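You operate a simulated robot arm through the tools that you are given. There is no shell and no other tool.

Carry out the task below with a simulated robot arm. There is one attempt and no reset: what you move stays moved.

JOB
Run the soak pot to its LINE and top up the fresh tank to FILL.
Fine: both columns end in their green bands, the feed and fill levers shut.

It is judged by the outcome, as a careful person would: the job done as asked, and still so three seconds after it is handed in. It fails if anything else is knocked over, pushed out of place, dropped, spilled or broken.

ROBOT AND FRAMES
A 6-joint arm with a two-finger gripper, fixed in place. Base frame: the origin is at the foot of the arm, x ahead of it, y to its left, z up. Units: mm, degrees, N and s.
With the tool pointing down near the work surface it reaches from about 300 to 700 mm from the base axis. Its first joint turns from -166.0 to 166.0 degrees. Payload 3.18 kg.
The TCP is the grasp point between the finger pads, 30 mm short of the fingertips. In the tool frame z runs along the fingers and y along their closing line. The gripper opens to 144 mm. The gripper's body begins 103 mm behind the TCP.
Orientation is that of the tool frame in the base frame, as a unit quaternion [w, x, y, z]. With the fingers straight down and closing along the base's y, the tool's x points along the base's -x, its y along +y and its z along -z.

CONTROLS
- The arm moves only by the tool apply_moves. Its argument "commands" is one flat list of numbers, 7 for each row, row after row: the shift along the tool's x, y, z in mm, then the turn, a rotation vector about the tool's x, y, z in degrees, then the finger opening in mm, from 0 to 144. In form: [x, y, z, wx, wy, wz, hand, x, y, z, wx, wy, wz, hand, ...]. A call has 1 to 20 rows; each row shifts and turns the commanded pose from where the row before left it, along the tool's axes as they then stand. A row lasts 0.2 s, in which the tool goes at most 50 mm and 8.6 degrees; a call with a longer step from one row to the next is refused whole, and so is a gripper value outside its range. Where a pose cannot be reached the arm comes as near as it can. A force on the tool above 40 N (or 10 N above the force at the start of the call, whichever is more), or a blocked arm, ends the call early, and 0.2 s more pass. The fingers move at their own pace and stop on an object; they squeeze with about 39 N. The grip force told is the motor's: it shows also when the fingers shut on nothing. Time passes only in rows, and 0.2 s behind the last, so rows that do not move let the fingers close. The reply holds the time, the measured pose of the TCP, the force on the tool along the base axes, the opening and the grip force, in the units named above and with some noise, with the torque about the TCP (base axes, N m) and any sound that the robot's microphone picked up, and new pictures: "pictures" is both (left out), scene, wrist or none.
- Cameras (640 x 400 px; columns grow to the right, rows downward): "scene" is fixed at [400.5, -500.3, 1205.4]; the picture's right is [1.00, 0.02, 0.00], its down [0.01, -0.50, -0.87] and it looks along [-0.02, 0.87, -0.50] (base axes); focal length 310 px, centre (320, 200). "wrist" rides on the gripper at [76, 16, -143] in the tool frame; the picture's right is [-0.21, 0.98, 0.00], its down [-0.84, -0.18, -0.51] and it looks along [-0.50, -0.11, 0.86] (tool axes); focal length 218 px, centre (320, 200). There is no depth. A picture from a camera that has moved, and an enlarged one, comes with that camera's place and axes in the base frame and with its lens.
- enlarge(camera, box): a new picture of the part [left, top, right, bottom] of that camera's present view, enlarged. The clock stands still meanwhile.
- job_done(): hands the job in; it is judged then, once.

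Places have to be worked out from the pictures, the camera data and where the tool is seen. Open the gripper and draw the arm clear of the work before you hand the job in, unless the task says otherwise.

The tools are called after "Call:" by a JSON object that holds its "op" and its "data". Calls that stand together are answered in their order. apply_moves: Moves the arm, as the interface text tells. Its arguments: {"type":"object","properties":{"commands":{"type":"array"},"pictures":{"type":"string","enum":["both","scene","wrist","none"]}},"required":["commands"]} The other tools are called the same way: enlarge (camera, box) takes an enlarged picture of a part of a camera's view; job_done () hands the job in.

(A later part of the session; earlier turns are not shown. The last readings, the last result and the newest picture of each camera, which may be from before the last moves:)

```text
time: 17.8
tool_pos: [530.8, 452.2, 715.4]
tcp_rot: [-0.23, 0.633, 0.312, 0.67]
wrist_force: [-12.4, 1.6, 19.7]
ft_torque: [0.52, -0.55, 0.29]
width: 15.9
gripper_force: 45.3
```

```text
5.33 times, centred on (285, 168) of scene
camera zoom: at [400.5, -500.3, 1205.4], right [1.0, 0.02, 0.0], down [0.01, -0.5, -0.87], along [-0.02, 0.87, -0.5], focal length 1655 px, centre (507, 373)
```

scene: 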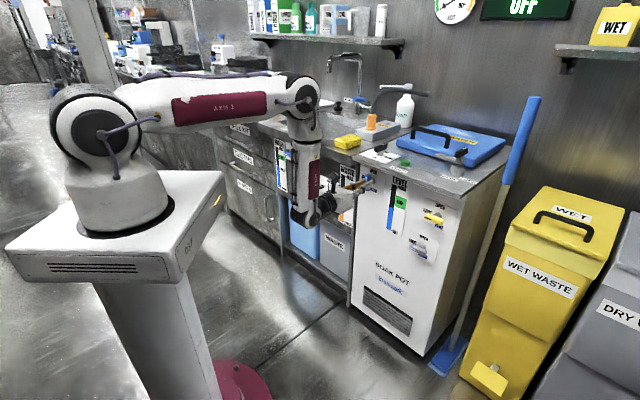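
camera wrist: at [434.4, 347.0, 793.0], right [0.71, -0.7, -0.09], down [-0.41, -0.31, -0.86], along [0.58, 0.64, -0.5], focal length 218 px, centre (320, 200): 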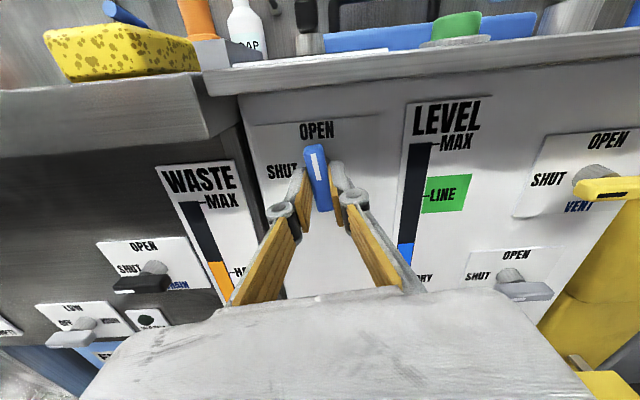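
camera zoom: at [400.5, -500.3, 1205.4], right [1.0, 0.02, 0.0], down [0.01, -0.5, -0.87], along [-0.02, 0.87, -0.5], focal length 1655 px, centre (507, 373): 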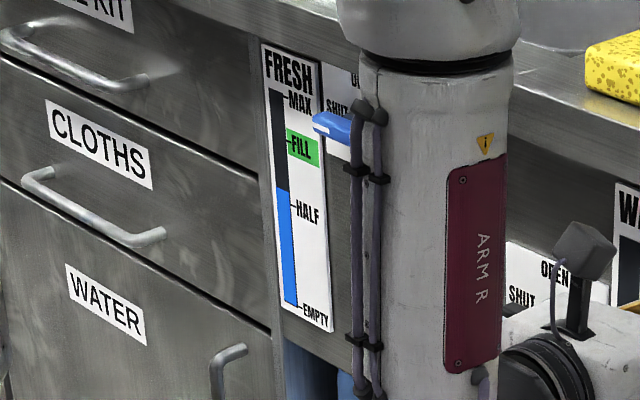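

The level is about 53% and rising at about 5.6%/s. I'll hold for another 1.2 s, then turn the lever back to SHUT over 11 rows, which should leave the level near the LINE mark.

Call:
{"op": "apply_moves", "data": {"commands": [0, 0, 0, 0, 0, 0, 8, 0, 0, 0, 0, 0, 0, 8, 0, 0, 0, 0, 0, 0, 8, 0, 0, 0, 0, 0, 0, 8, 0, 0, 0, 0, 0, 0, 8, 0, 0, 0, 0, 0, 0, 8, 0, 0, 0, 0, 0, -7.55, 8, 0, 0, 0, 0, 0, -7.55, 8, 0, 0, 0, 0, 0, -7.55, 8, 0, 0, 0, 0, 0, -7.55, 8, 0, 0, 0, 0, 0, -7.55, 8, 0, 0, 0, 0, 0, -7.55, 8, 0, 0, 0, 0, 0, -7.55, 8, 0, 0, 0, 0, 0, -7.55, 8, 0, 0, 0, 0, 0, -7.55, 8, 0, 0, 0, 0, 0, -7.55, 8, 0, 0, 0, 0, 0, -7.55, 8], "pictures": "both"}}

Call:
{"op": "enlarge", "data": {"camera": "scene", "box": [340, 155, 420, 240]}}

Call:
{"op": "enlarge", "data": {"camera": "scene", "box": [260, 130, 310, 205]}}

Call:
{"op": "enlarge", "data": {"camera": "wrist", "box": [250, 110, 410, 230]}}

```text
time: 21.4
tool_pos: [531.3, 453.9, 714.1]
tcp_rot: [0.272, 0.268, 0.654, 0.653]
wrist_force: [-28.4, -2.3, 13.7]
ft_torque: [0.53, -0.09, 0.34]
width: 15.6
gripper_force: 44.7
camera wrist: at [375.4, 406.1, 730.5], right [0.14, -0.14, 0.98], down [0.24, -0.95, -0.17], along [0.96, 0.26, -0.1], focal length 218 px, centre (320, 200)
```

scene: 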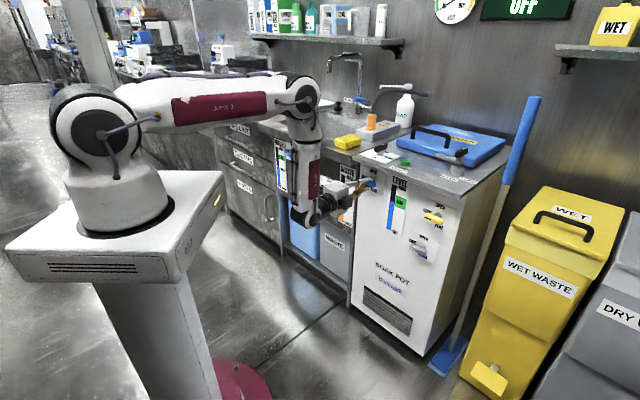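
wrist: 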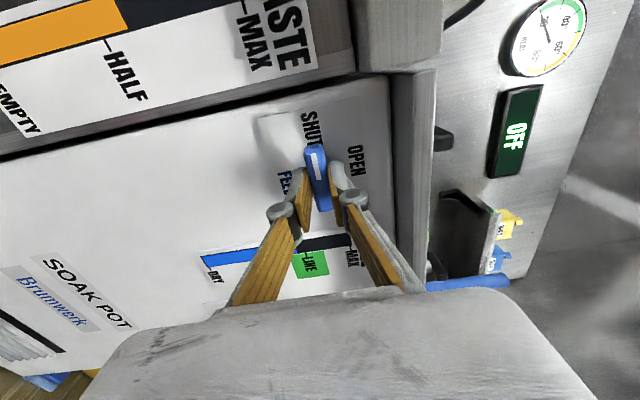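

```text
4.71 times, centred on (380, 198) of scene
camera zoom: at [400.5, -500.3, 1205.4], right [1.0, 0.02, 0.0], down [0.01, -0.5, -0.87], along [-0.02, 0.87, -0.5], focal length 1461 px, centre (38, 212)
```

zoom: 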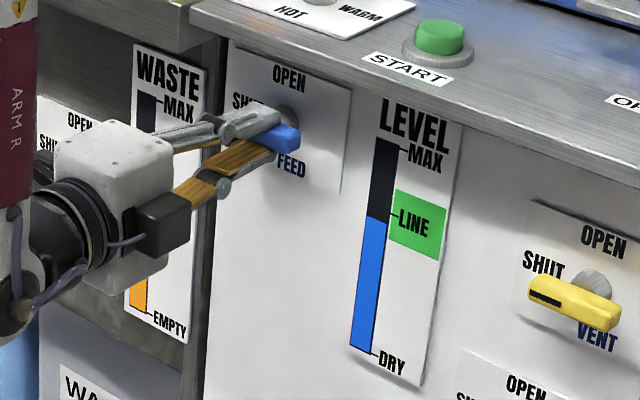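

```text
5.33 times, centred on (285, 168) of scene
camera zoom: at [400.5, -500.3, 1205.4], right [1.0, 0.02, 0.0], down [0.01, -0.5, -0.87], along [-0.02, 0.87, -0.5], focal length 1655 px, centre (507, 373)
```

zoom: 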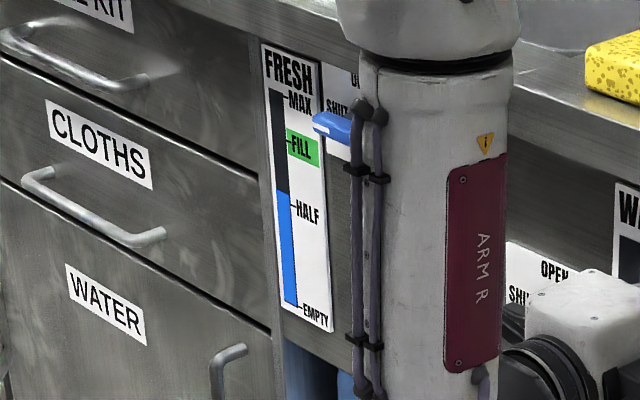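

```text
3.33 times, centred on (330, 170) of wrist
camera zoom: at [375.4, 406.1, 730.5], right [0.14, -0.14, 0.98], down [0.24, -0.95, -0.17], along [0.96, 0.26, -0.1], focal length 728 px, centre (287, 300)
```

zoom: 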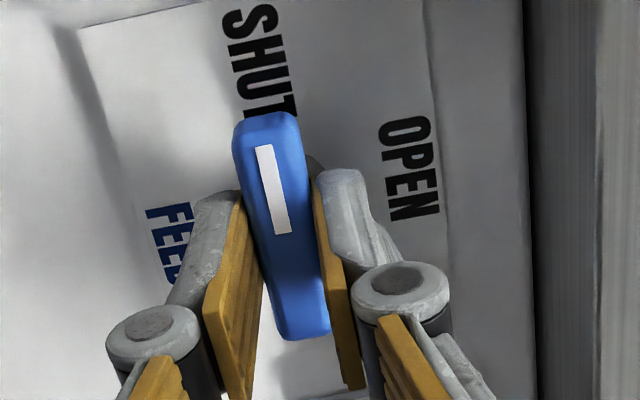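

The level is now essentially at the LINE mark and the lever looks back at SHUT. I'll relieve the built-up side forces by about 1 mm and nudge it 3° further toward SHUT to be sure it is seated.

Call:
{"op": "apply_moves", "data": {"commands": [0.8, 0.6, -1.1, 0, 0, 0, 8, 0, 0, 0, 0, 0, -3, 8, 0, 0, 0, 0, 0, 0, 8], "pictures": "both"}}

Call:
{"op": "enlarge", "data": {"camera": "scene", "box": [340, 155, 420, 240]}}

Call:
{"op": "enlarge", "data": {"camera": "wrist", "box": [250, 110, 410, 230]}}

```text
time: 22.2
tool_pos: [530.6, 453.3, 715.3]
tcp_rot: [0.289, 0.251, 0.661, 0.645]
wrist_force: [-0.8, 14.7, -0.2]
ft_torque: [0.84, 0.84, 0.87]
width: 16.6
gripper_force: 45.0
camera wrist: at [374.9, 406.7, 726.8], right [0.11, -0.11, 0.99], down [0.24, -0.96, -0.13], along [0.96, 0.26, -0.08], focal length 218 px, centre (320, 200)
```

scene: 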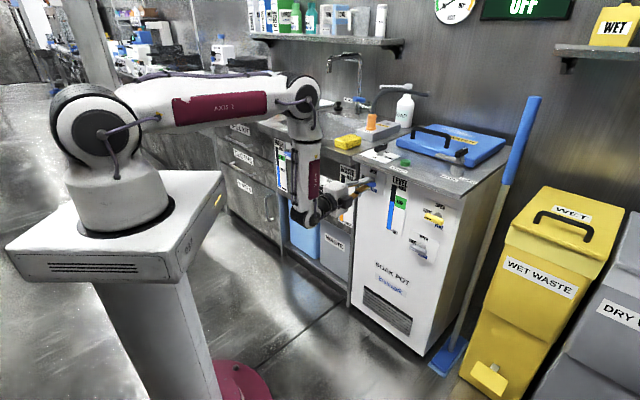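
wrist: 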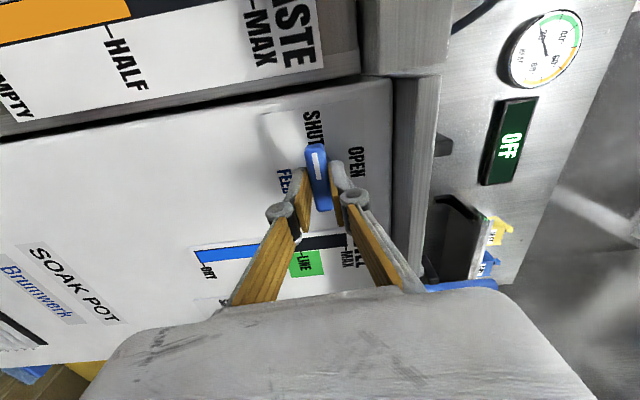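

```text
4.71 times, centred on (380, 198) of scene
camera zoom: at [400.5, -500.3, 1205.4], right [1.0, 0.02, 0.0], down [0.01, -0.5, -0.87], along [-0.02, 0.87, -0.5], focal length 1461 px, centre (38, 212)
```

zoom: 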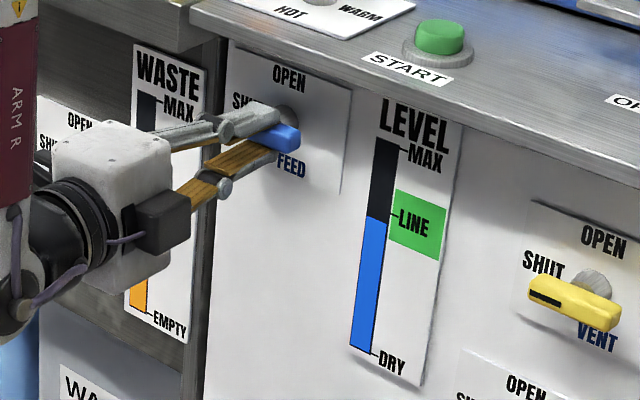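

```text
3.33 times, centred on (330, 170) of wrist
camera zoom: at [374.9, 406.7, 726.8], right [0.11, -0.11, 0.99], down [0.24, -0.96, -0.13], along [0.96, 0.26, -0.08], focal length 728 px, centre (287, 300)
```

zoom: 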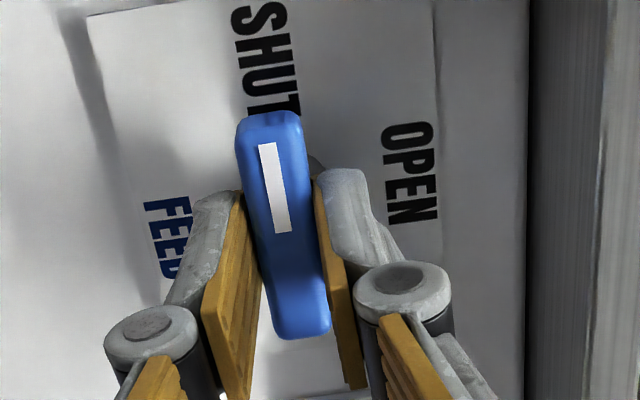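

The torque rose while the lever stayed put, so it is against its SHUT stop, and the level is holding at LINE. I'll release and back straight away from the panel.

Call:
{"op": "apply_moves", "data": {"commands": [0, 0, 0, 0, 0, 3, 20, 0, 0, 0, 0, 0, 0, 46, 0, 0, 0, 0, 0, 0, 46, 0, 0, -20, 0, 0, 0, 46, 0, 0, -40, 0, 0, 0, 46, 0, 0, -40, 0, 0, 0, 46], "pictures": "both"}}

Call:
{"op": "enlarge", "data": {"camera": "scene", "box": [340, 155, 420, 240]}}

Call:
{"op": "enlarge", "data": {"camera": "wrist", "box": [230, 70, 430, 240]}}

```text
time: 23.6
tool_pos: [460.7, 378.9, 718.9]
tcp_rot: [0.272, 0.269, 0.653, 0.653]
wrist_force: [0.2, 0.4, -0.3]
ft_torque: [-0.04, 0.03, 0.0]
width: 45.8
gripper_force: 0.1
camera wrist: at [304.6, 332.8, 734.1], right [0.14, -0.15, 0.98], down [0.24, -0.96, -0.18], along [0.96, 0.26, -0.1], focal length 218 px, centre (320, 200)
```

scene: 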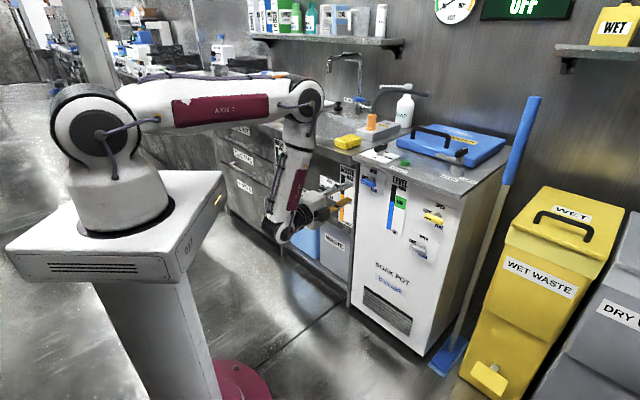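
wrist: 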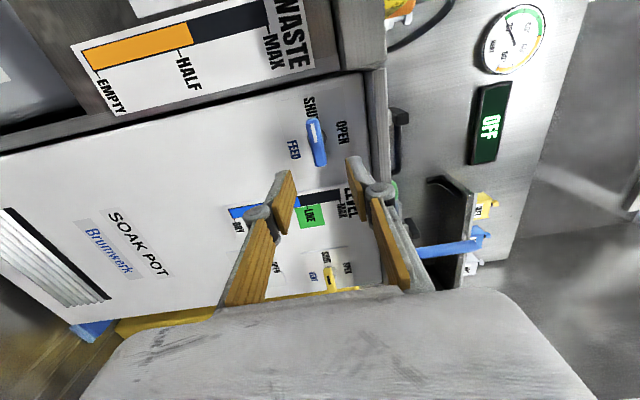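

```text
4.71 times, centred on (380, 198) of scene
camera zoom: at [400.5, -500.3, 1205.4], right [1.0, 0.02, 0.0], down [0.01, -0.5, -0.87], along [-0.02, 0.87, -0.5], focal length 1461 px, centre (38, 212)
```

zoom: 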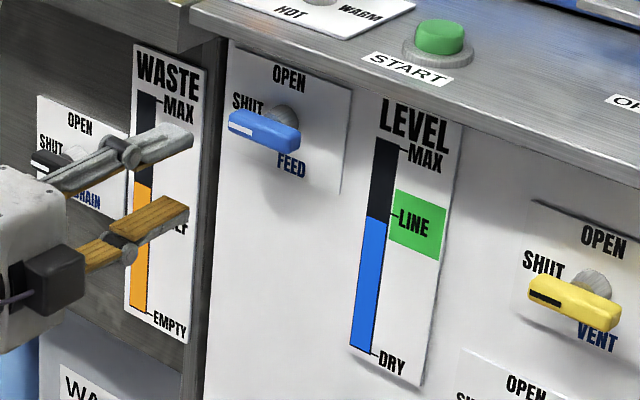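

```text
2.35 times, centred on (330, 155) of wrist
camera zoom: at [304.6, 332.8, 734.1], right [0.14, -0.15, 0.98], down [0.24, -0.96, -0.18], along [0.96, 0.26, -0.1], focal length 514 px, centre (296, 306)
```

zoom: 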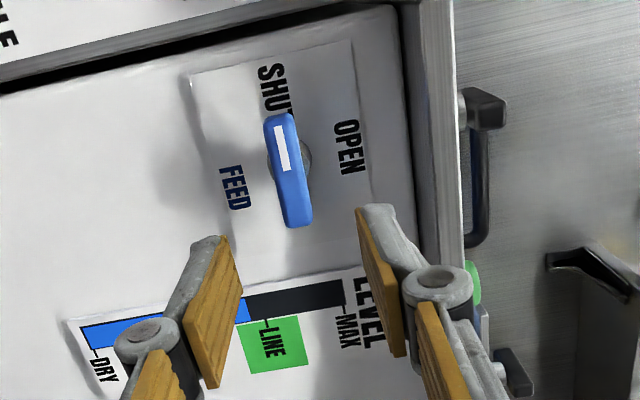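

FEED is shut and the pot level is sitting at LINE. Next is the FILL lever near (237, 779, 701), so I'll slide about 440 mm left along the panel at this safe standoff.

Call:
{"op": "apply_moves", "data": {"commands": [40, -1.6, 0, 0, 0, 0, 50, 40, -1.6, 0, 0, 0, 0, 50, 40, -1.6, 0, 0, 0, 0, 50, 40, -1.6, 0, 0, 0, 0, 50, 40, -1.6, 0, 0, 0, 0, 50, 40, -1.6, 0, 0, 0, 0, 50, 40, -1.6, 0, 0, 0, 0, 50, 40, -1.6, 0, 0, 0, 0, 50, 40, -1.6, 0, 0, 0, 0, 50, 40, -1.6, 0, 0, 0, 0, 50, 41, -1.6, 0, 0, 0, 0, 50], "pictures": "both"}}

Call:
{"op": "enlarge", "data": {"camera": "scene", "box": [340, 155, 420, 240]}}

Call:
{"op": "enlarge", "data": {"camera": "scene", "box": [230, 130, 330, 210]}}

Call:
{"op": "enlarge", "data": {"camera": "wrist", "box": [230, 70, 430, 240]}}

```text
time: 26.0
tool_pos: [147.4, 693.7, 693.8]
tcp_rot: [0.273, 0.269, 0.654, 0.653]
wrist_force: [0.5, 0.0, -1.0]
ft_torque: [0.02, -0.03, 0.0]
width: 50.0
gripper_force: 0.0
camera wrist: at [-7.3, 647.6, 709.1], right [0.14, -0.14, 0.98], down [0.24, -0.96, -0.17], along [0.96, 0.26, -0.1], focal length 218 px, centre (320, 200)
```

scene: 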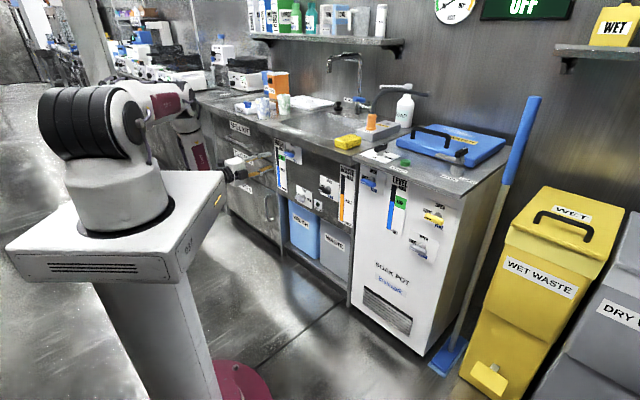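
wrist: 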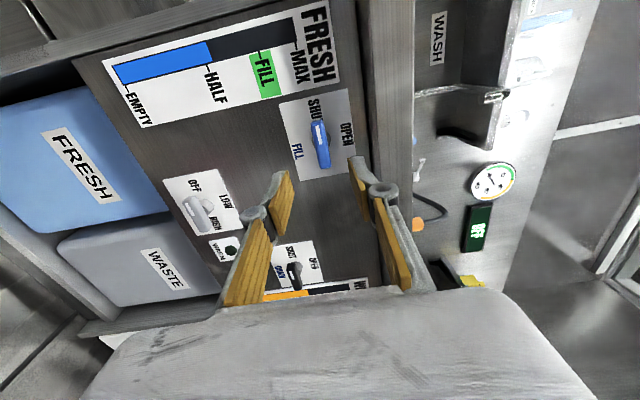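

```text
4.71 times, centred on (380, 198) of scene
camera zoom: at [400.5, -500.3, 1205.4], right [1.0, 0.02, 0.0], down [0.01, -0.5, -0.87], along [-0.02, 0.87, -0.5], focal length 1461 px, centre (38, 212)
```

zoom: 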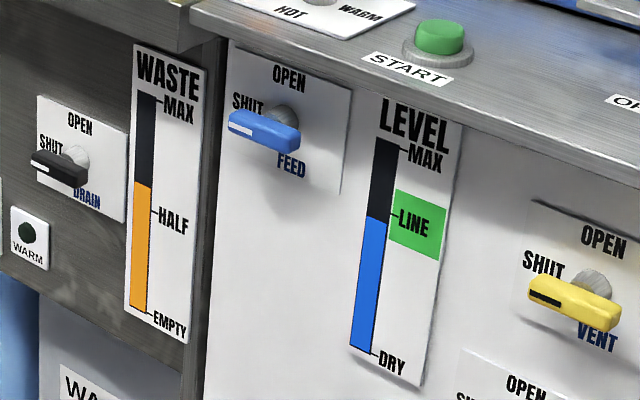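

```text
5.00 times, centred on (280, 170) of scene
camera zoom: at [400.5, -500.3, 1205.4], right [1.0, 0.02, 0.0], down [0.01, -0.5, -0.87], along [-0.02, 0.87, -0.5], focal length 1552 px, centre (520, 350)
```

zoom: 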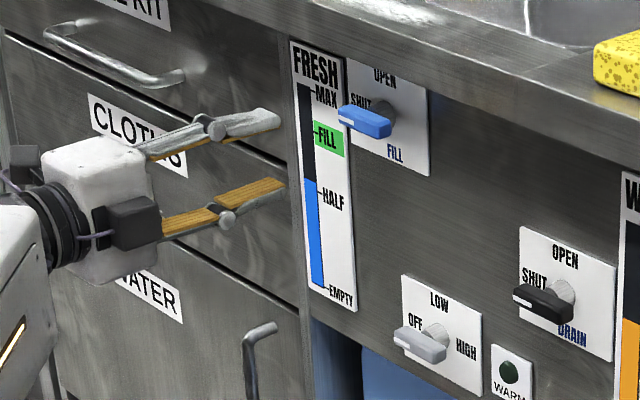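

```text
2.35 times, centred on (330, 155) of wrist
camera zoom: at [-7.3, 647.6, 709.1], right [0.14, -0.14, 0.98], down [0.24, -0.96, -0.17], along [0.96, 0.26, -0.1], focal length 514 px, centre (296, 306)
```

zoom: 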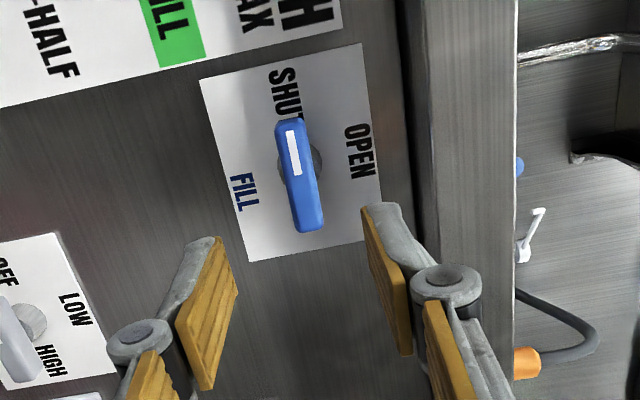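

FILL is a matching lever at SHUT, almost straight ahead: hub near along −386.5, z 696, about 140 mm ahead, with the counter lip above z≈752. The FRESH gauge reads about 52% and is visible in both cameras. I'll approach to 15 mm short and check alignment.

Call:
{"op": "apply_moves", "data": {"commands": [0, 0.7, 30, 0, 0, 0, 46, 0, 0.7, 30, 0, 0, 0, 46, 0, 0.7, 28, 0, 0, 0, 46, 0, 0, 0, 0, 0, 0, 46], "pictures": "both"}}

Call:
{"op": "enlarge", "data": {"camera": "wrist", "box": [250, 110, 410, 230]}}

Call:
{"op": "enlarge", "data": {"camera": "scene", "box": [240, 130, 320, 200]}}

```text
time: 27.0
tool_pos: [208.6, 756.9, 696.7]
tcp_rot: [0.272, 0.269, 0.654, 0.653]
wrist_force: [-0.4, 0.4, 0.9]
ft_torque: [-0.05, 0.0, 0.02]
width: 46.1
gripper_force: 0.0
camera wrist: at [53.7, 710.0, 712.7], right [0.14, -0.14, 0.98], down [0.24, -0.96, -0.18], along [0.96, 0.26, -0.1], focal length 218 px, centre (320, 200)
```

scene: 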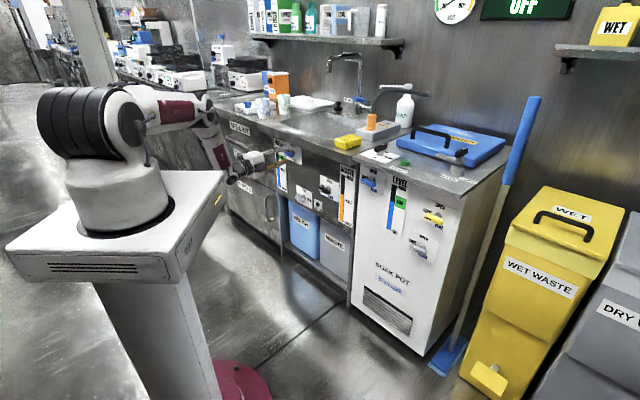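
wrist: 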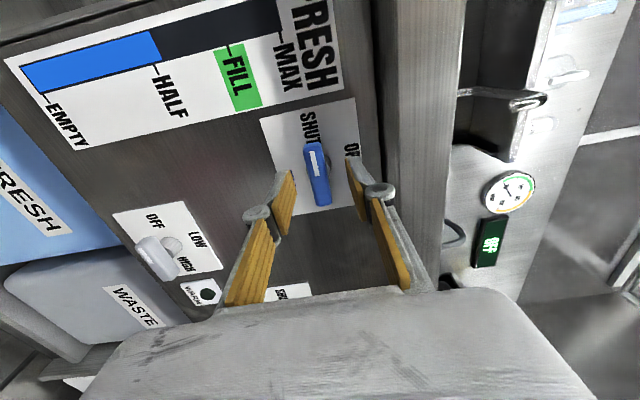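

```text
3.33 times, centred on (330, 170) of wrist
camera zoom: at [53.7, 710.0, 712.7], right [0.14, -0.14, 0.98], down [0.24, -0.96, -0.18], along [0.96, 0.26, -0.1], focal length 728 px, centre (287, 300)
```

zoom: 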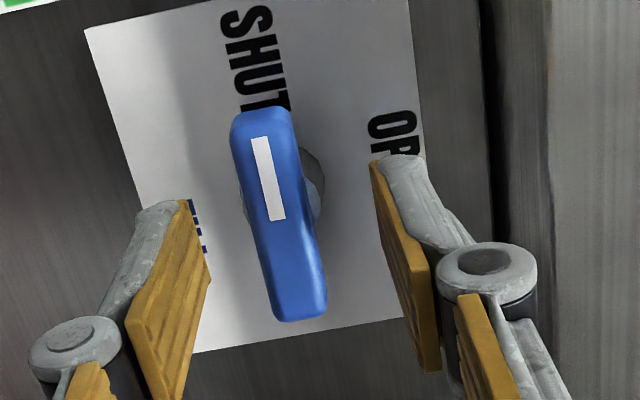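

```text
5.71 times, centred on (280, 165) of scene
camera zoom: at [400.5, -500.3, 1205.4], right [1.0, 0.02, 0.0], down [0.01, -0.5, -0.87], along [-0.02, 0.87, -0.5], focal length 1774 px, centre (549, 400)
```

zoom: 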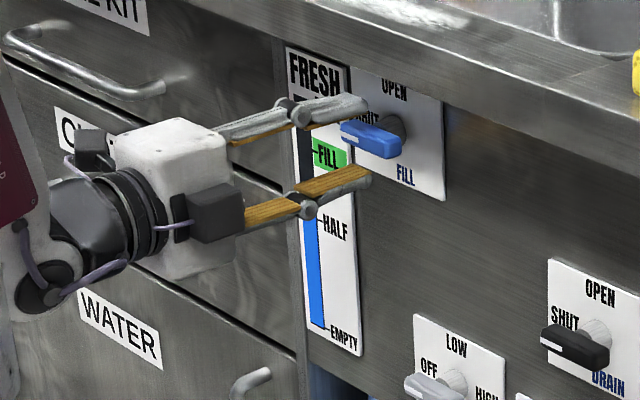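

The bar is well framed; matching against the FEED view, the hub is about 2.7 mm right of and 1.3 mm below my axis. I'll correct that, advance 16 mm and close on the bar.

Call:
{"op": "apply_moves", "data": {"commands": [-1.4, -0.7, 8, 0, 0, 0, 46, -1.3, -0.6, 8, 0, 0, 0, 46, 0, 0, 0, 0, 0, 0, 30, 0, 0, 0, 0, 0, 0, 10, 0, 0, 0, 0, 0, 0, 8], "pictures": "both"}}

Call:
{"op": "enlarge", "data": {"camera": "wrist", "box": [250, 110, 410, 230]}}

Call:
{"op": "enlarge", "data": {"camera": "wrist", "box": [0, 0, 360, 225]}}

Call:
{"op": "enlarge", "data": {"camera": "scene", "box": [240, 130, 320, 200]}}

```text
time: 28.2
tool_pos: [224.1, 766.4, 695.3]
tcp_rot: [0.272, 0.27, 0.654, 0.652]
wrist_force: [3.1, 5.1, -5.1]
ft_torque: [-0.02, 0.2, 0.65]
width: 15.8
gripper_force: 44.7
camera wrist: at [67.8, 719.1, 710.9], right [0.14, -0.14, 0.98], down [0.24, -0.96, -0.17], along [0.96, 0.26, -0.1], focal length 218 px, centre (320, 200)
```

scene: 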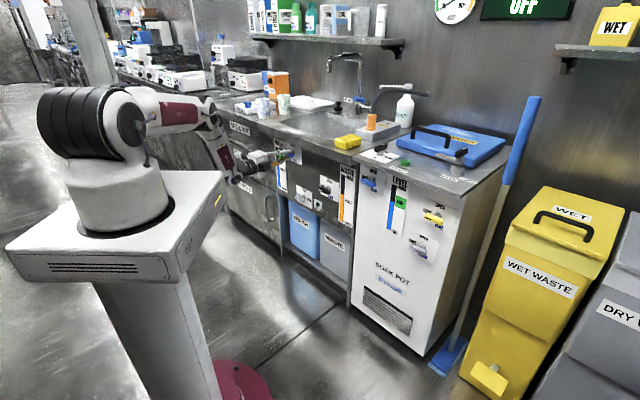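
wrist: 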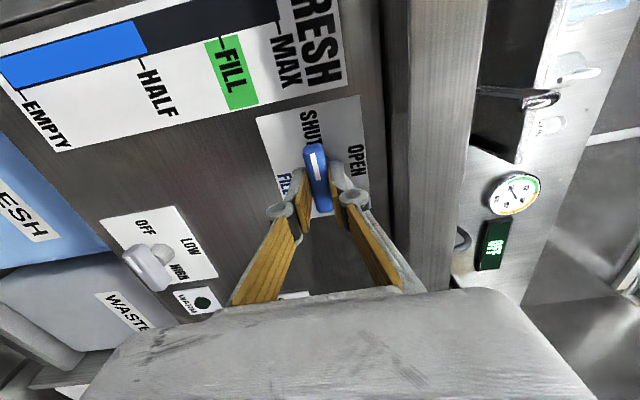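

```text
3.33 times, centred on (330, 170) of wrist
camera zoom: at [67.8, 719.1, 710.9], right [0.14, -0.14, 0.98], down [0.24, -0.96, -0.17], along [0.96, 0.26, -0.1], focal length 728 px, centre (287, 300)
```

zoom: 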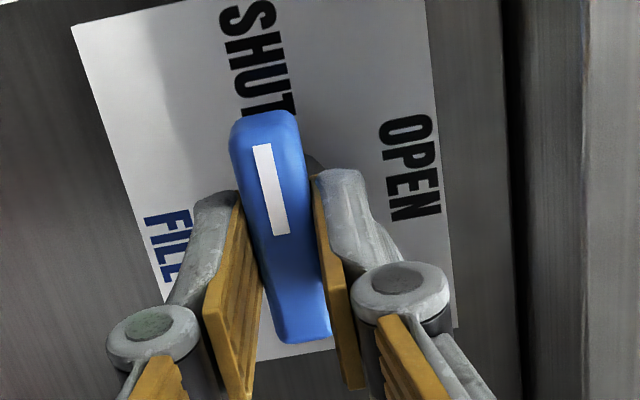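

```text
1.78 times, centred on (180, 112) of wrist
camera zoom: at [67.8, 719.1, 710.9], right [0.14, -0.14, 0.98], down [0.24, -0.96, -0.17], along [0.96, 0.26, -0.1], focal length 388 px, centre (569, 356)
```

zoom: 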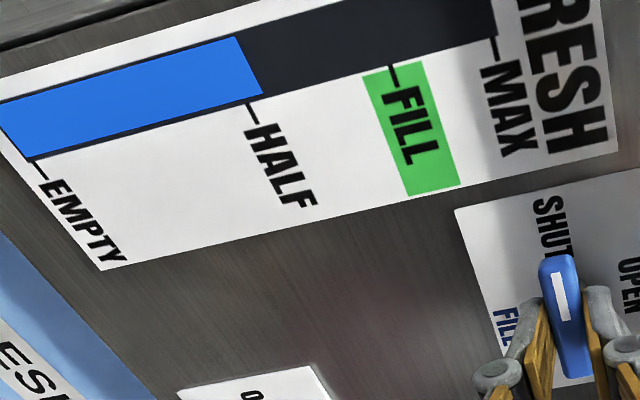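

```text
5.71 times, centred on (280, 165) of scene
camera zoom: at [400.5, -500.3, 1205.4], right [1.0, 0.02, 0.0], down [0.01, -0.5, -0.87], along [-0.02, 0.87, -0.5], focal length 1774 px, centre (549, 400)
```

zoom: 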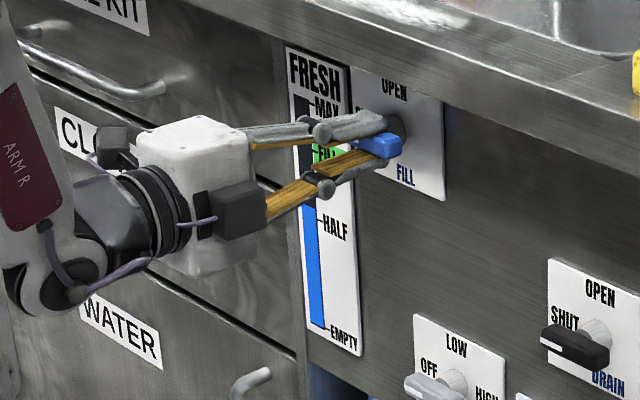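

Gripped at 15.8 mm, and I have a clear view of the FRESH gauge: level about 53%, FILL tick about 79%, band about 73–86%. I'll start turning toward OPEN, checking at 40°.

Call:
{"op": "apply_moves", "data": {"commands": [0, 0, 0, 0, 0, 8, 8, 0, 0, 0, 0, 0, 8, 8, 0, 0, 0, 0, 0, 8, 8, 0, 0, 0, 0, 0, 8, 8, 0, 0, 0, 0, 0, 8, 8], "pictures": "both"}}

Call:
{"op": "enlarge", "data": {"camera": "wrist", "box": [0, 0, 400, 250]}}

Call:
{"op": "enlarge", "data": {"camera": "scene", "box": [240, 130, 320, 200]}}

```text
time: 29.4
tool_pos: [223.7, 766.2, 693.7]
tcp_rot: [0.032, 0.477, 0.523, 0.705]
wrist_force: [12.1, 25.5, -18.6]
ft_torque: [-0.08, 0.08, 0.67]
width: 15.8
gripper_force: 45.0
camera wrist: at [87.7, 699.3, 756.2], right [0.56, -0.55, 0.62], down [0.02, -0.74, -0.68], along [0.83, 0.39, -0.4], focal length 218 px, centre (320, 200)
```

scene: 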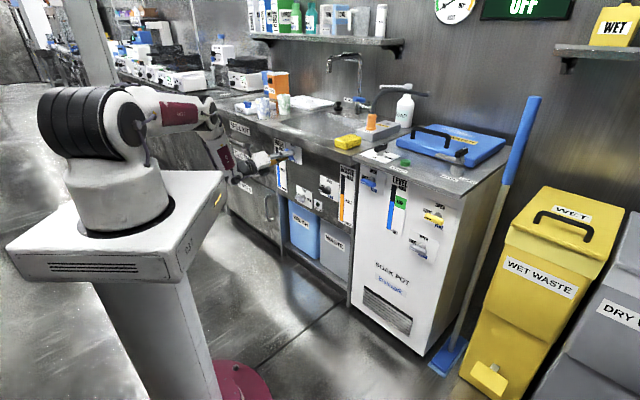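
wrist: 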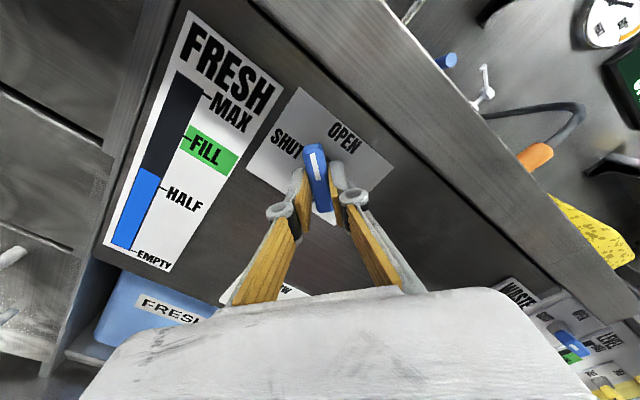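

```text
1.60 times, centred on (200, 125) of wrist
camera zoom: at [87.7, 699.3, 756.2], right [0.56, -0.55, 0.62], down [0.02, -0.74, -0.68], along [0.83, 0.39, -0.4], focal length 349 px, centre (512, 320)
```

zoom: 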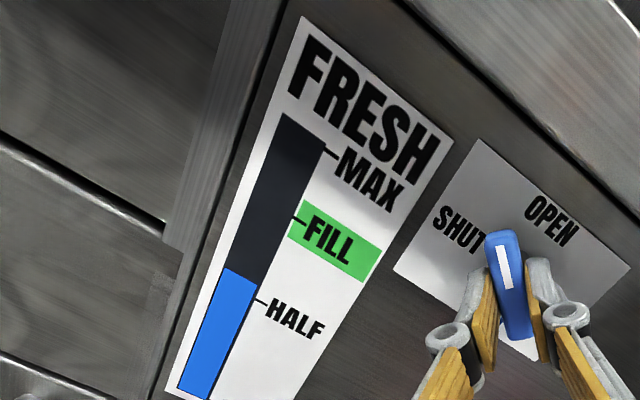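

```text
5.71 times, centred on (280, 165) of scene
camera zoom: at [400.5, -500.3, 1205.4], right [1.0, 0.02, 0.0], down [0.01, -0.5, -0.87], along [-0.02, 0.87, -0.5], focal length 1774 px, centre (549, 400)
```

zoom: 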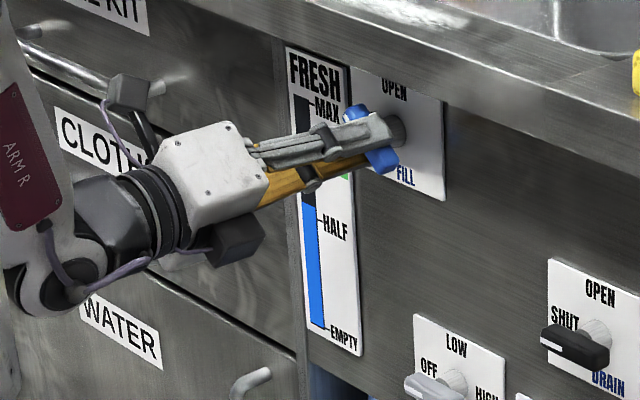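

Side forces have built up to about 34 N from a small axis offset, so I'll shift about 1.3 mm forward and 1 mm down to relieve them. Then I'll continue turning to 64°.

Call:
{"op": "apply_moves", "data": {"commands": [-0.26, -1.09, 1.3, 0, 0, 0, 8, 0, 0, 0, 0, 0, 8, 8, 0, 0, 0, 0, 0, 8, 8, 0, 0, 0, 0, 0, 8, 8], "pictures": "wrist"}}

Call:
{"op": "enlarge", "data": {"camera": "wrist", "box": [80, 60, 400, 260]}}

Call:
{"op": "enlarge", "data": {"camera": "scene", "box": [240, 130, 320, 200]}}

```text
time: 30.4
tool_pos: [222.7, 765.1, 693.8]
tcp_rot: [-0.115, 0.575, 0.413, 0.697]
wrist_force: [-20.0, -27.5, -2.7]
ft_torque: [0.08, -0.11, 0.0]
width: 15.8
gripper_force: 45.1
camera wrist: at [107.9, 679.0, 769.9], right [0.69, -0.68, 0.25], down [-0.21, -0.51, -0.83], along [0.7, 0.52, -0.49], focal length 218 px, centre (320, 200)
```

wrist: 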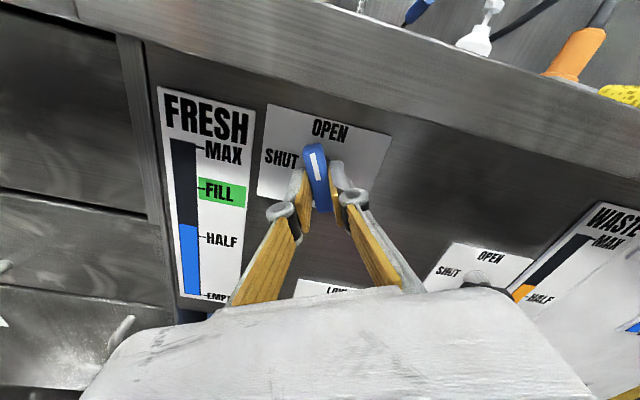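

```text
2.00 times, centred on (240, 160) of wrist
camera zoom: at [107.9, 679.0, 769.9], right [0.69, -0.68, 0.25], down [-0.21, -0.51, -0.83], along [0.7, 0.52, -0.49], focal length 436 px, centre (480, 280)
```

zoom: 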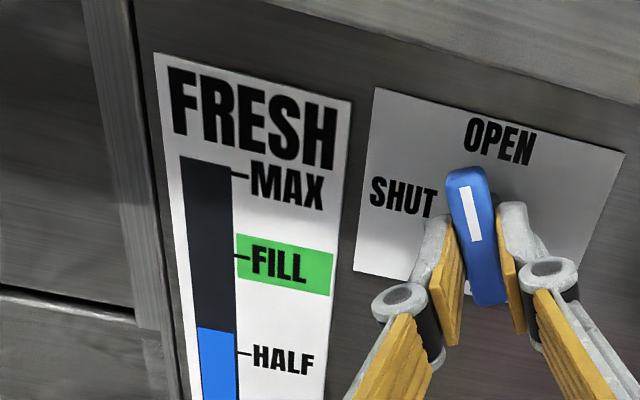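

```text
5.71 times, centred on (280, 165) of scene
camera zoom: at [400.5, -500.3, 1205.4], right [1.0, 0.02, 0.0], down [0.01, -0.5, -0.87], along [-0.02, 0.87, -0.5], focal length 1774 px, centre (549, 400)
```

zoom: 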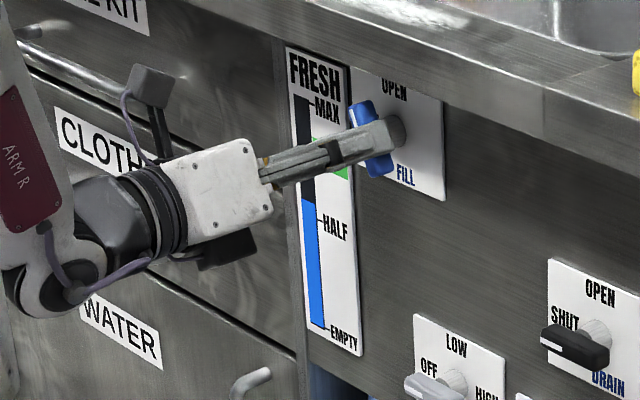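

The level is at about 55% and rising, but now the tool is being pushed out at about 34 N. I'll ease back 0.7 mm and turn to 80°.

Call:
{"op": "apply_moves", "data": {"commands": [0, 0, -0.7, 0, 0, 0, 8, 0, 0, 0, 0, 0, 8, 8, 0, 0, 0, 0, 0, 8, 8], "pictures": "wrist"}}

Call:
{"op": "enlarge", "data": {"camera": "wrist", "box": [80, 60, 400, 260]}}

Call:
{"op": "enlarge", "data": {"camera": "scene", "box": [240, 130, 320, 200]}}

```text
time: 31.2
tool_pos: [222.7, 766.1, 693.6]
tcp_rot: [-0.212, 0.627, 0.328, 0.674]
wrist_force: [-15.8, -12.9, -15.1]
ft_torque: [0.26, -0.24, 0.24]
width: 15.5
gripper_force: 44.6
camera wrist: at [123.3, 663.9, 772.4], right [0.71, -0.71, -0.03], down [-0.38, -0.34, -0.86], along [0.6, 0.62, -0.51], focal length 218 px, centre (320, 200)
```

wrist: 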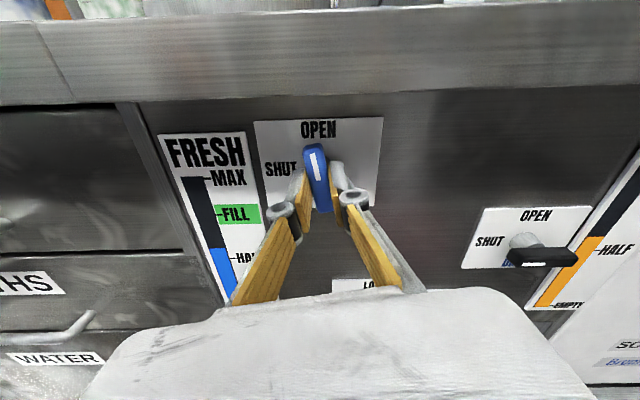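

```text
2.00 times, centred on (240, 160) of wrist
camera zoom: at [123.3, 663.9, 772.4], right [0.71, -0.71, -0.03], down [-0.38, -0.34, -0.86], along [0.6, 0.62, -0.51], focal length 436 px, centre (480, 280)
```

zoom: 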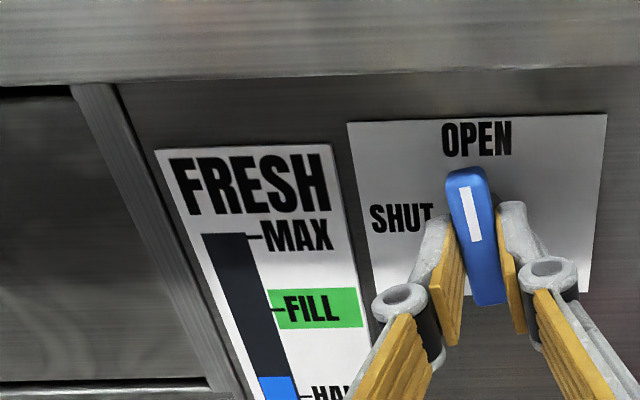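

```text
5.71 times, centred on (280, 165) of scene
camera zoom: at [400.5, -500.3, 1205.4], right [1.0, 0.02, 0.0], down [0.01, -0.5, -0.87], along [-0.02, 0.87, -0.5], focal length 1774 px, centre (549, 400)
```

zoom: 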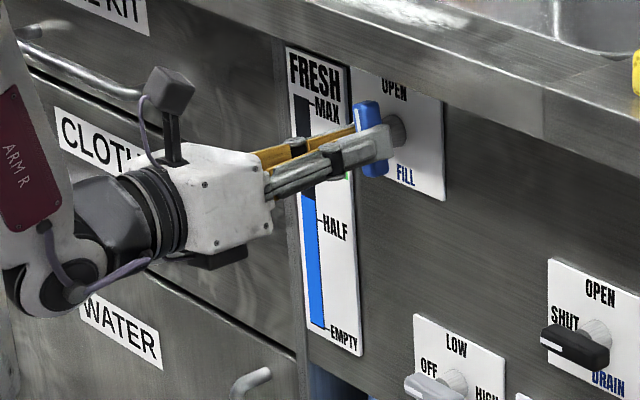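

Lever at 80°; the fill is slower than the feed, roughly 2–3%/s, with the level around 57%. I'll hold for 2 s and measure the rate.

Call:
{"op": "apply_moves", "data": {"commands": [0, 0, 0, 0, 0, 0, 8, 0, 0, 0, 0, 0, 0, 8, 0, 0, 0, 0, 0, 0, 8, 0, 0, 0, 0, 0, 0, 8, 0, 0, 0, 0, 0, 0, 8, 0, 0, 0, 0, 0, 0, 8, 0, 0, 0, 0, 0, 0, 8, 0, 0, 0, 0, 0, 0, 8, 0, 0, 0, 0, 0, 0, 8], "pictures": "wrist"}}

Call:
{"op": "enlarge", "data": {"camera": "wrist", "box": [80, 100, 400, 300]}}

Call:
{"op": "enlarge", "data": {"camera": "scene", "box": [240, 130, 320, 200]}}

Call:
{"op": "enlarge", "data": {"camera": "scene", "box": [340, 155, 420, 240]}}

```text
time: 33.2
tool_pos: [223.4, 766.5, 694.4]
tcp_rot: [-0.211, 0.626, 0.33, 0.674]
wrist_force: [-18.4, -12.2, -18.1]
ft_torque: [-0.33, 0.33, 0.1]
width: 15.9
gripper_force: 44.1
camera wrist: at [123.2, 664.1, 772.5], right [0.71, -0.71, -0.03], down [-0.38, -0.34, -0.86], along [0.6, 0.62, -0.51], focal length 218 px, centre (320, 200)
```

wrist: 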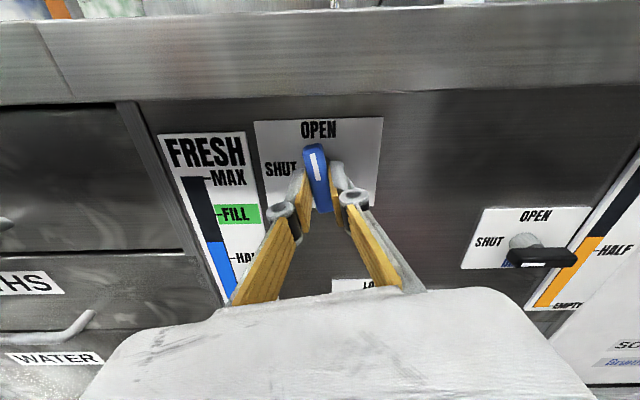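

```text
2.00 times, centred on (240, 200) of wrist
camera zoom: at [123.2, 664.1, 772.5], right [0.71, -0.71, -0.03], down [-0.38, -0.34, -0.86], along [0.6, 0.62, -0.51], focal length 436 px, centre (480, 200)
```

zoom: 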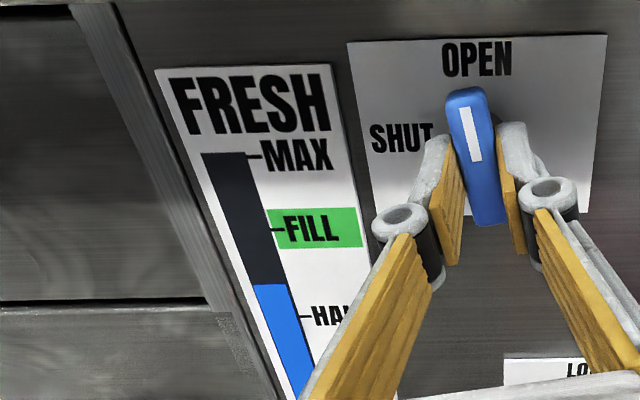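

```text
5.71 times, centred on (280, 165) of scene
camera zoom: at [400.5, -500.3, 1205.4], right [1.0, 0.02, 0.0], down [0.01, -0.5, -0.87], along [-0.02, 0.87, -0.5], focal length 1774 px, centre (549, 400)
```

zoom: 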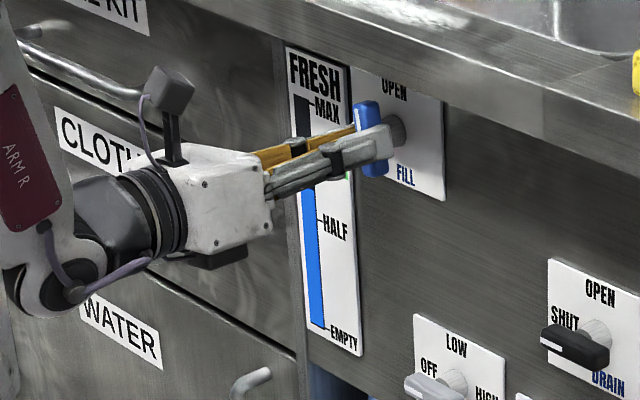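

```text
4.71 times, centred on (380, 198) of scene
camera zoom: at [400.5, -500.3, 1205.4], right [1.0, 0.02, 0.0], down [0.01, -0.5, -0.87], along [-0.02, 0.87, -0.5], focal length 1461 px, centre (38, 212)
```

zoom: 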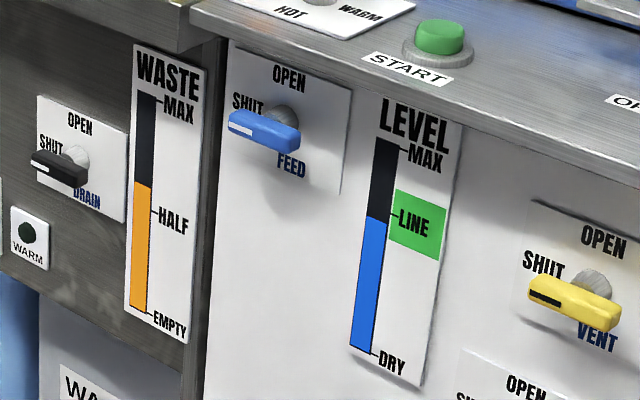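

The rate is about 6 px/s in this view, with 56 px to go to the FILL tick. I'll relieve the small side forces and hold for 4 s.

Call:
{"op": "apply_moves", "data": {"commands": [-0.4, 0, -0.4, 0, 0, 0, 8, 0, 0, 0, 0, 0, 0, 8, 0, 0, 0, 0, 0, 0, 8, 0, 0, 0, 0, 0, 0, 8, 0, 0, 0, 0, 0, 0, 8, 0, 0, 0, 0, 0, 0, 8, 0, 0, 0, 0, 0, 0, 8, 0, 0, 0, 0, 0, 0, 8, 0, 0, 0, 0, 0, 0, 8, 0, 0, 0, 0, 0, 0, 8, 0, 0, 0, 0, 0, 0, 8, 0, 0, 0, 0, 0, 0, 8, 0, 0, 0, 0, 0, 0, 8, 0, 0, 0, 0, 0, 0, 8, 0, 0, 0, 0, 0, 0, 8, 0, 0, 0, 0, 0, 0, 8, 0, 0, 0, 0, 0, 0, 8, 0, 0, 0, 0, 0, 0, 8, 0, 0, 0, 0, 0, 0, 8], "pictures": "wrist"}}

Call:
{"op": "enlarge", "data": {"camera": "wrist", "box": [80, 100, 400, 300]}}

Call:
{"op": "enlarge", "data": {"camera": "scene", "box": [240, 130, 320, 200]}}

```text
time: 37.2
tool_pos: [223.2, 766.9, 694.5]
tcp_rot: [-0.211, 0.627, 0.328, 0.675]
wrist_force: [-6.8, 5.3, -14.3]
ft_torque: [-0.4, 0.37, 0.21]
width: 15.6
gripper_force: 45.0
camera wrist: at [123.2, 664.1, 772.4], right [0.71, -0.71, -0.03], down [-0.38, -0.34, -0.86], along [0.6, 0.62, -0.51], focal length 218 px, centre (320, 200)
```

wrist: 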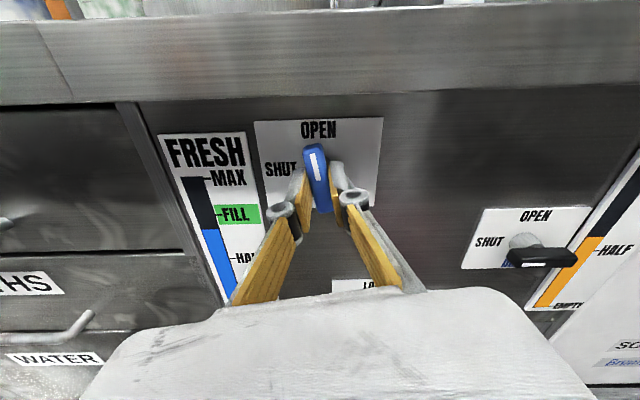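

```text
2.00 times, centred on (240, 200) of wrist
camera zoom: at [123.2, 664.1, 772.4], right [0.71, -0.71, -0.03], down [-0.38, -0.34, -0.86], along [0.6, 0.62, -0.51], focal length 436 px, centre (480, 200)
```

zoom: 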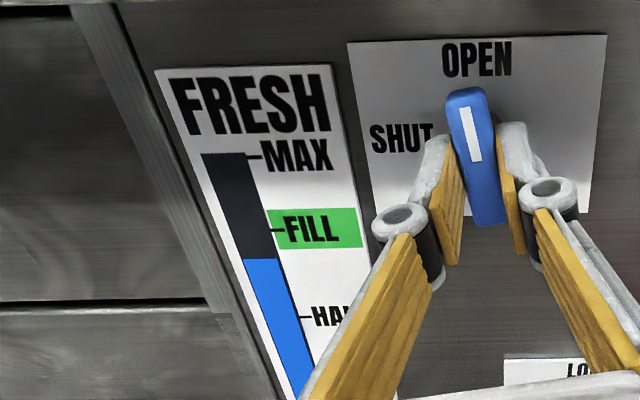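

```text
5.71 times, centred on (280, 165) of scene
camera zoom: at [400.5, -500.3, 1205.4], right [1.0, 0.02, 0.0], down [0.01, -0.5, -0.87], along [-0.02, 0.87, -0.5], focal length 1774 px, centre (549, 400)
```

zoom: 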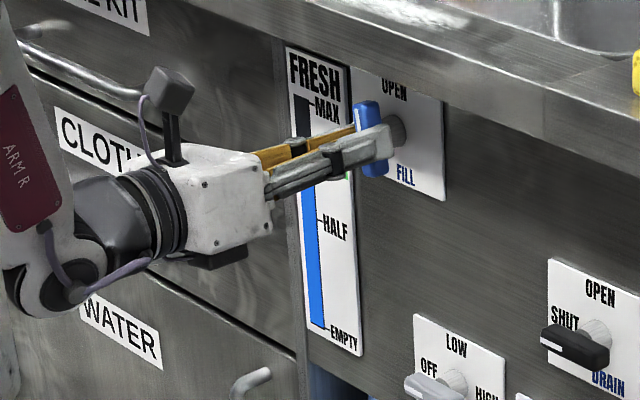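

The level is just under the band at about 6.5 px/s, with 30 px left to the tick. I'll hold for another 1.6 s, re-measure, then close.

Call:
{"op": "apply_moves", "data": {"commands": [0, 0, 0, 0, 0, 0, 8, 0, 0, 0, 0, 0, 0, 8, 0, 0, 0, 0, 0, 0, 8, 0, 0, 0, 0, 0, 0, 8, 0, 0, 0, 0, 0, 0, 8, 0, 0, 0, 0, 0, 0, 8, 0, 0, 0, 0, 0, 0, 8], "pictures": "none"}}

Call:
{"op": "enlarge", "data": {"camera": "wrist", "box": [80, 100, 400, 300]}}

```text
time: 38.8
tool_pos: [222.6, 767.0, 694.2]
tcp_rot: [-0.211, 0.627, 0.328, 0.675]
wrist_force: [-6.0, 8.6, -13.0]
ft_torque: [-0.34, 0.34, 0.19]
width: 15.9
gripper_force: 44.9
```

```text
2.00 times, centred on (240, 200) of wrist
camera zoom: at [123.2, 664.1, 772.4], right [0.71, -0.71, -0.03], down [-0.38, -0.34, -0.86], along [0.6, 0.62, -0.51], focal length 436 px, centre (480, 200)
```

zoom: 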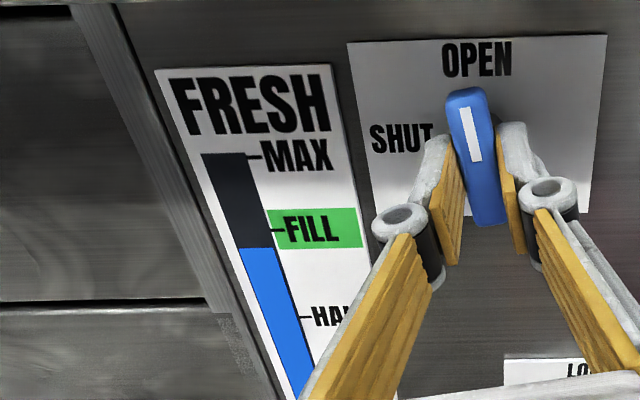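

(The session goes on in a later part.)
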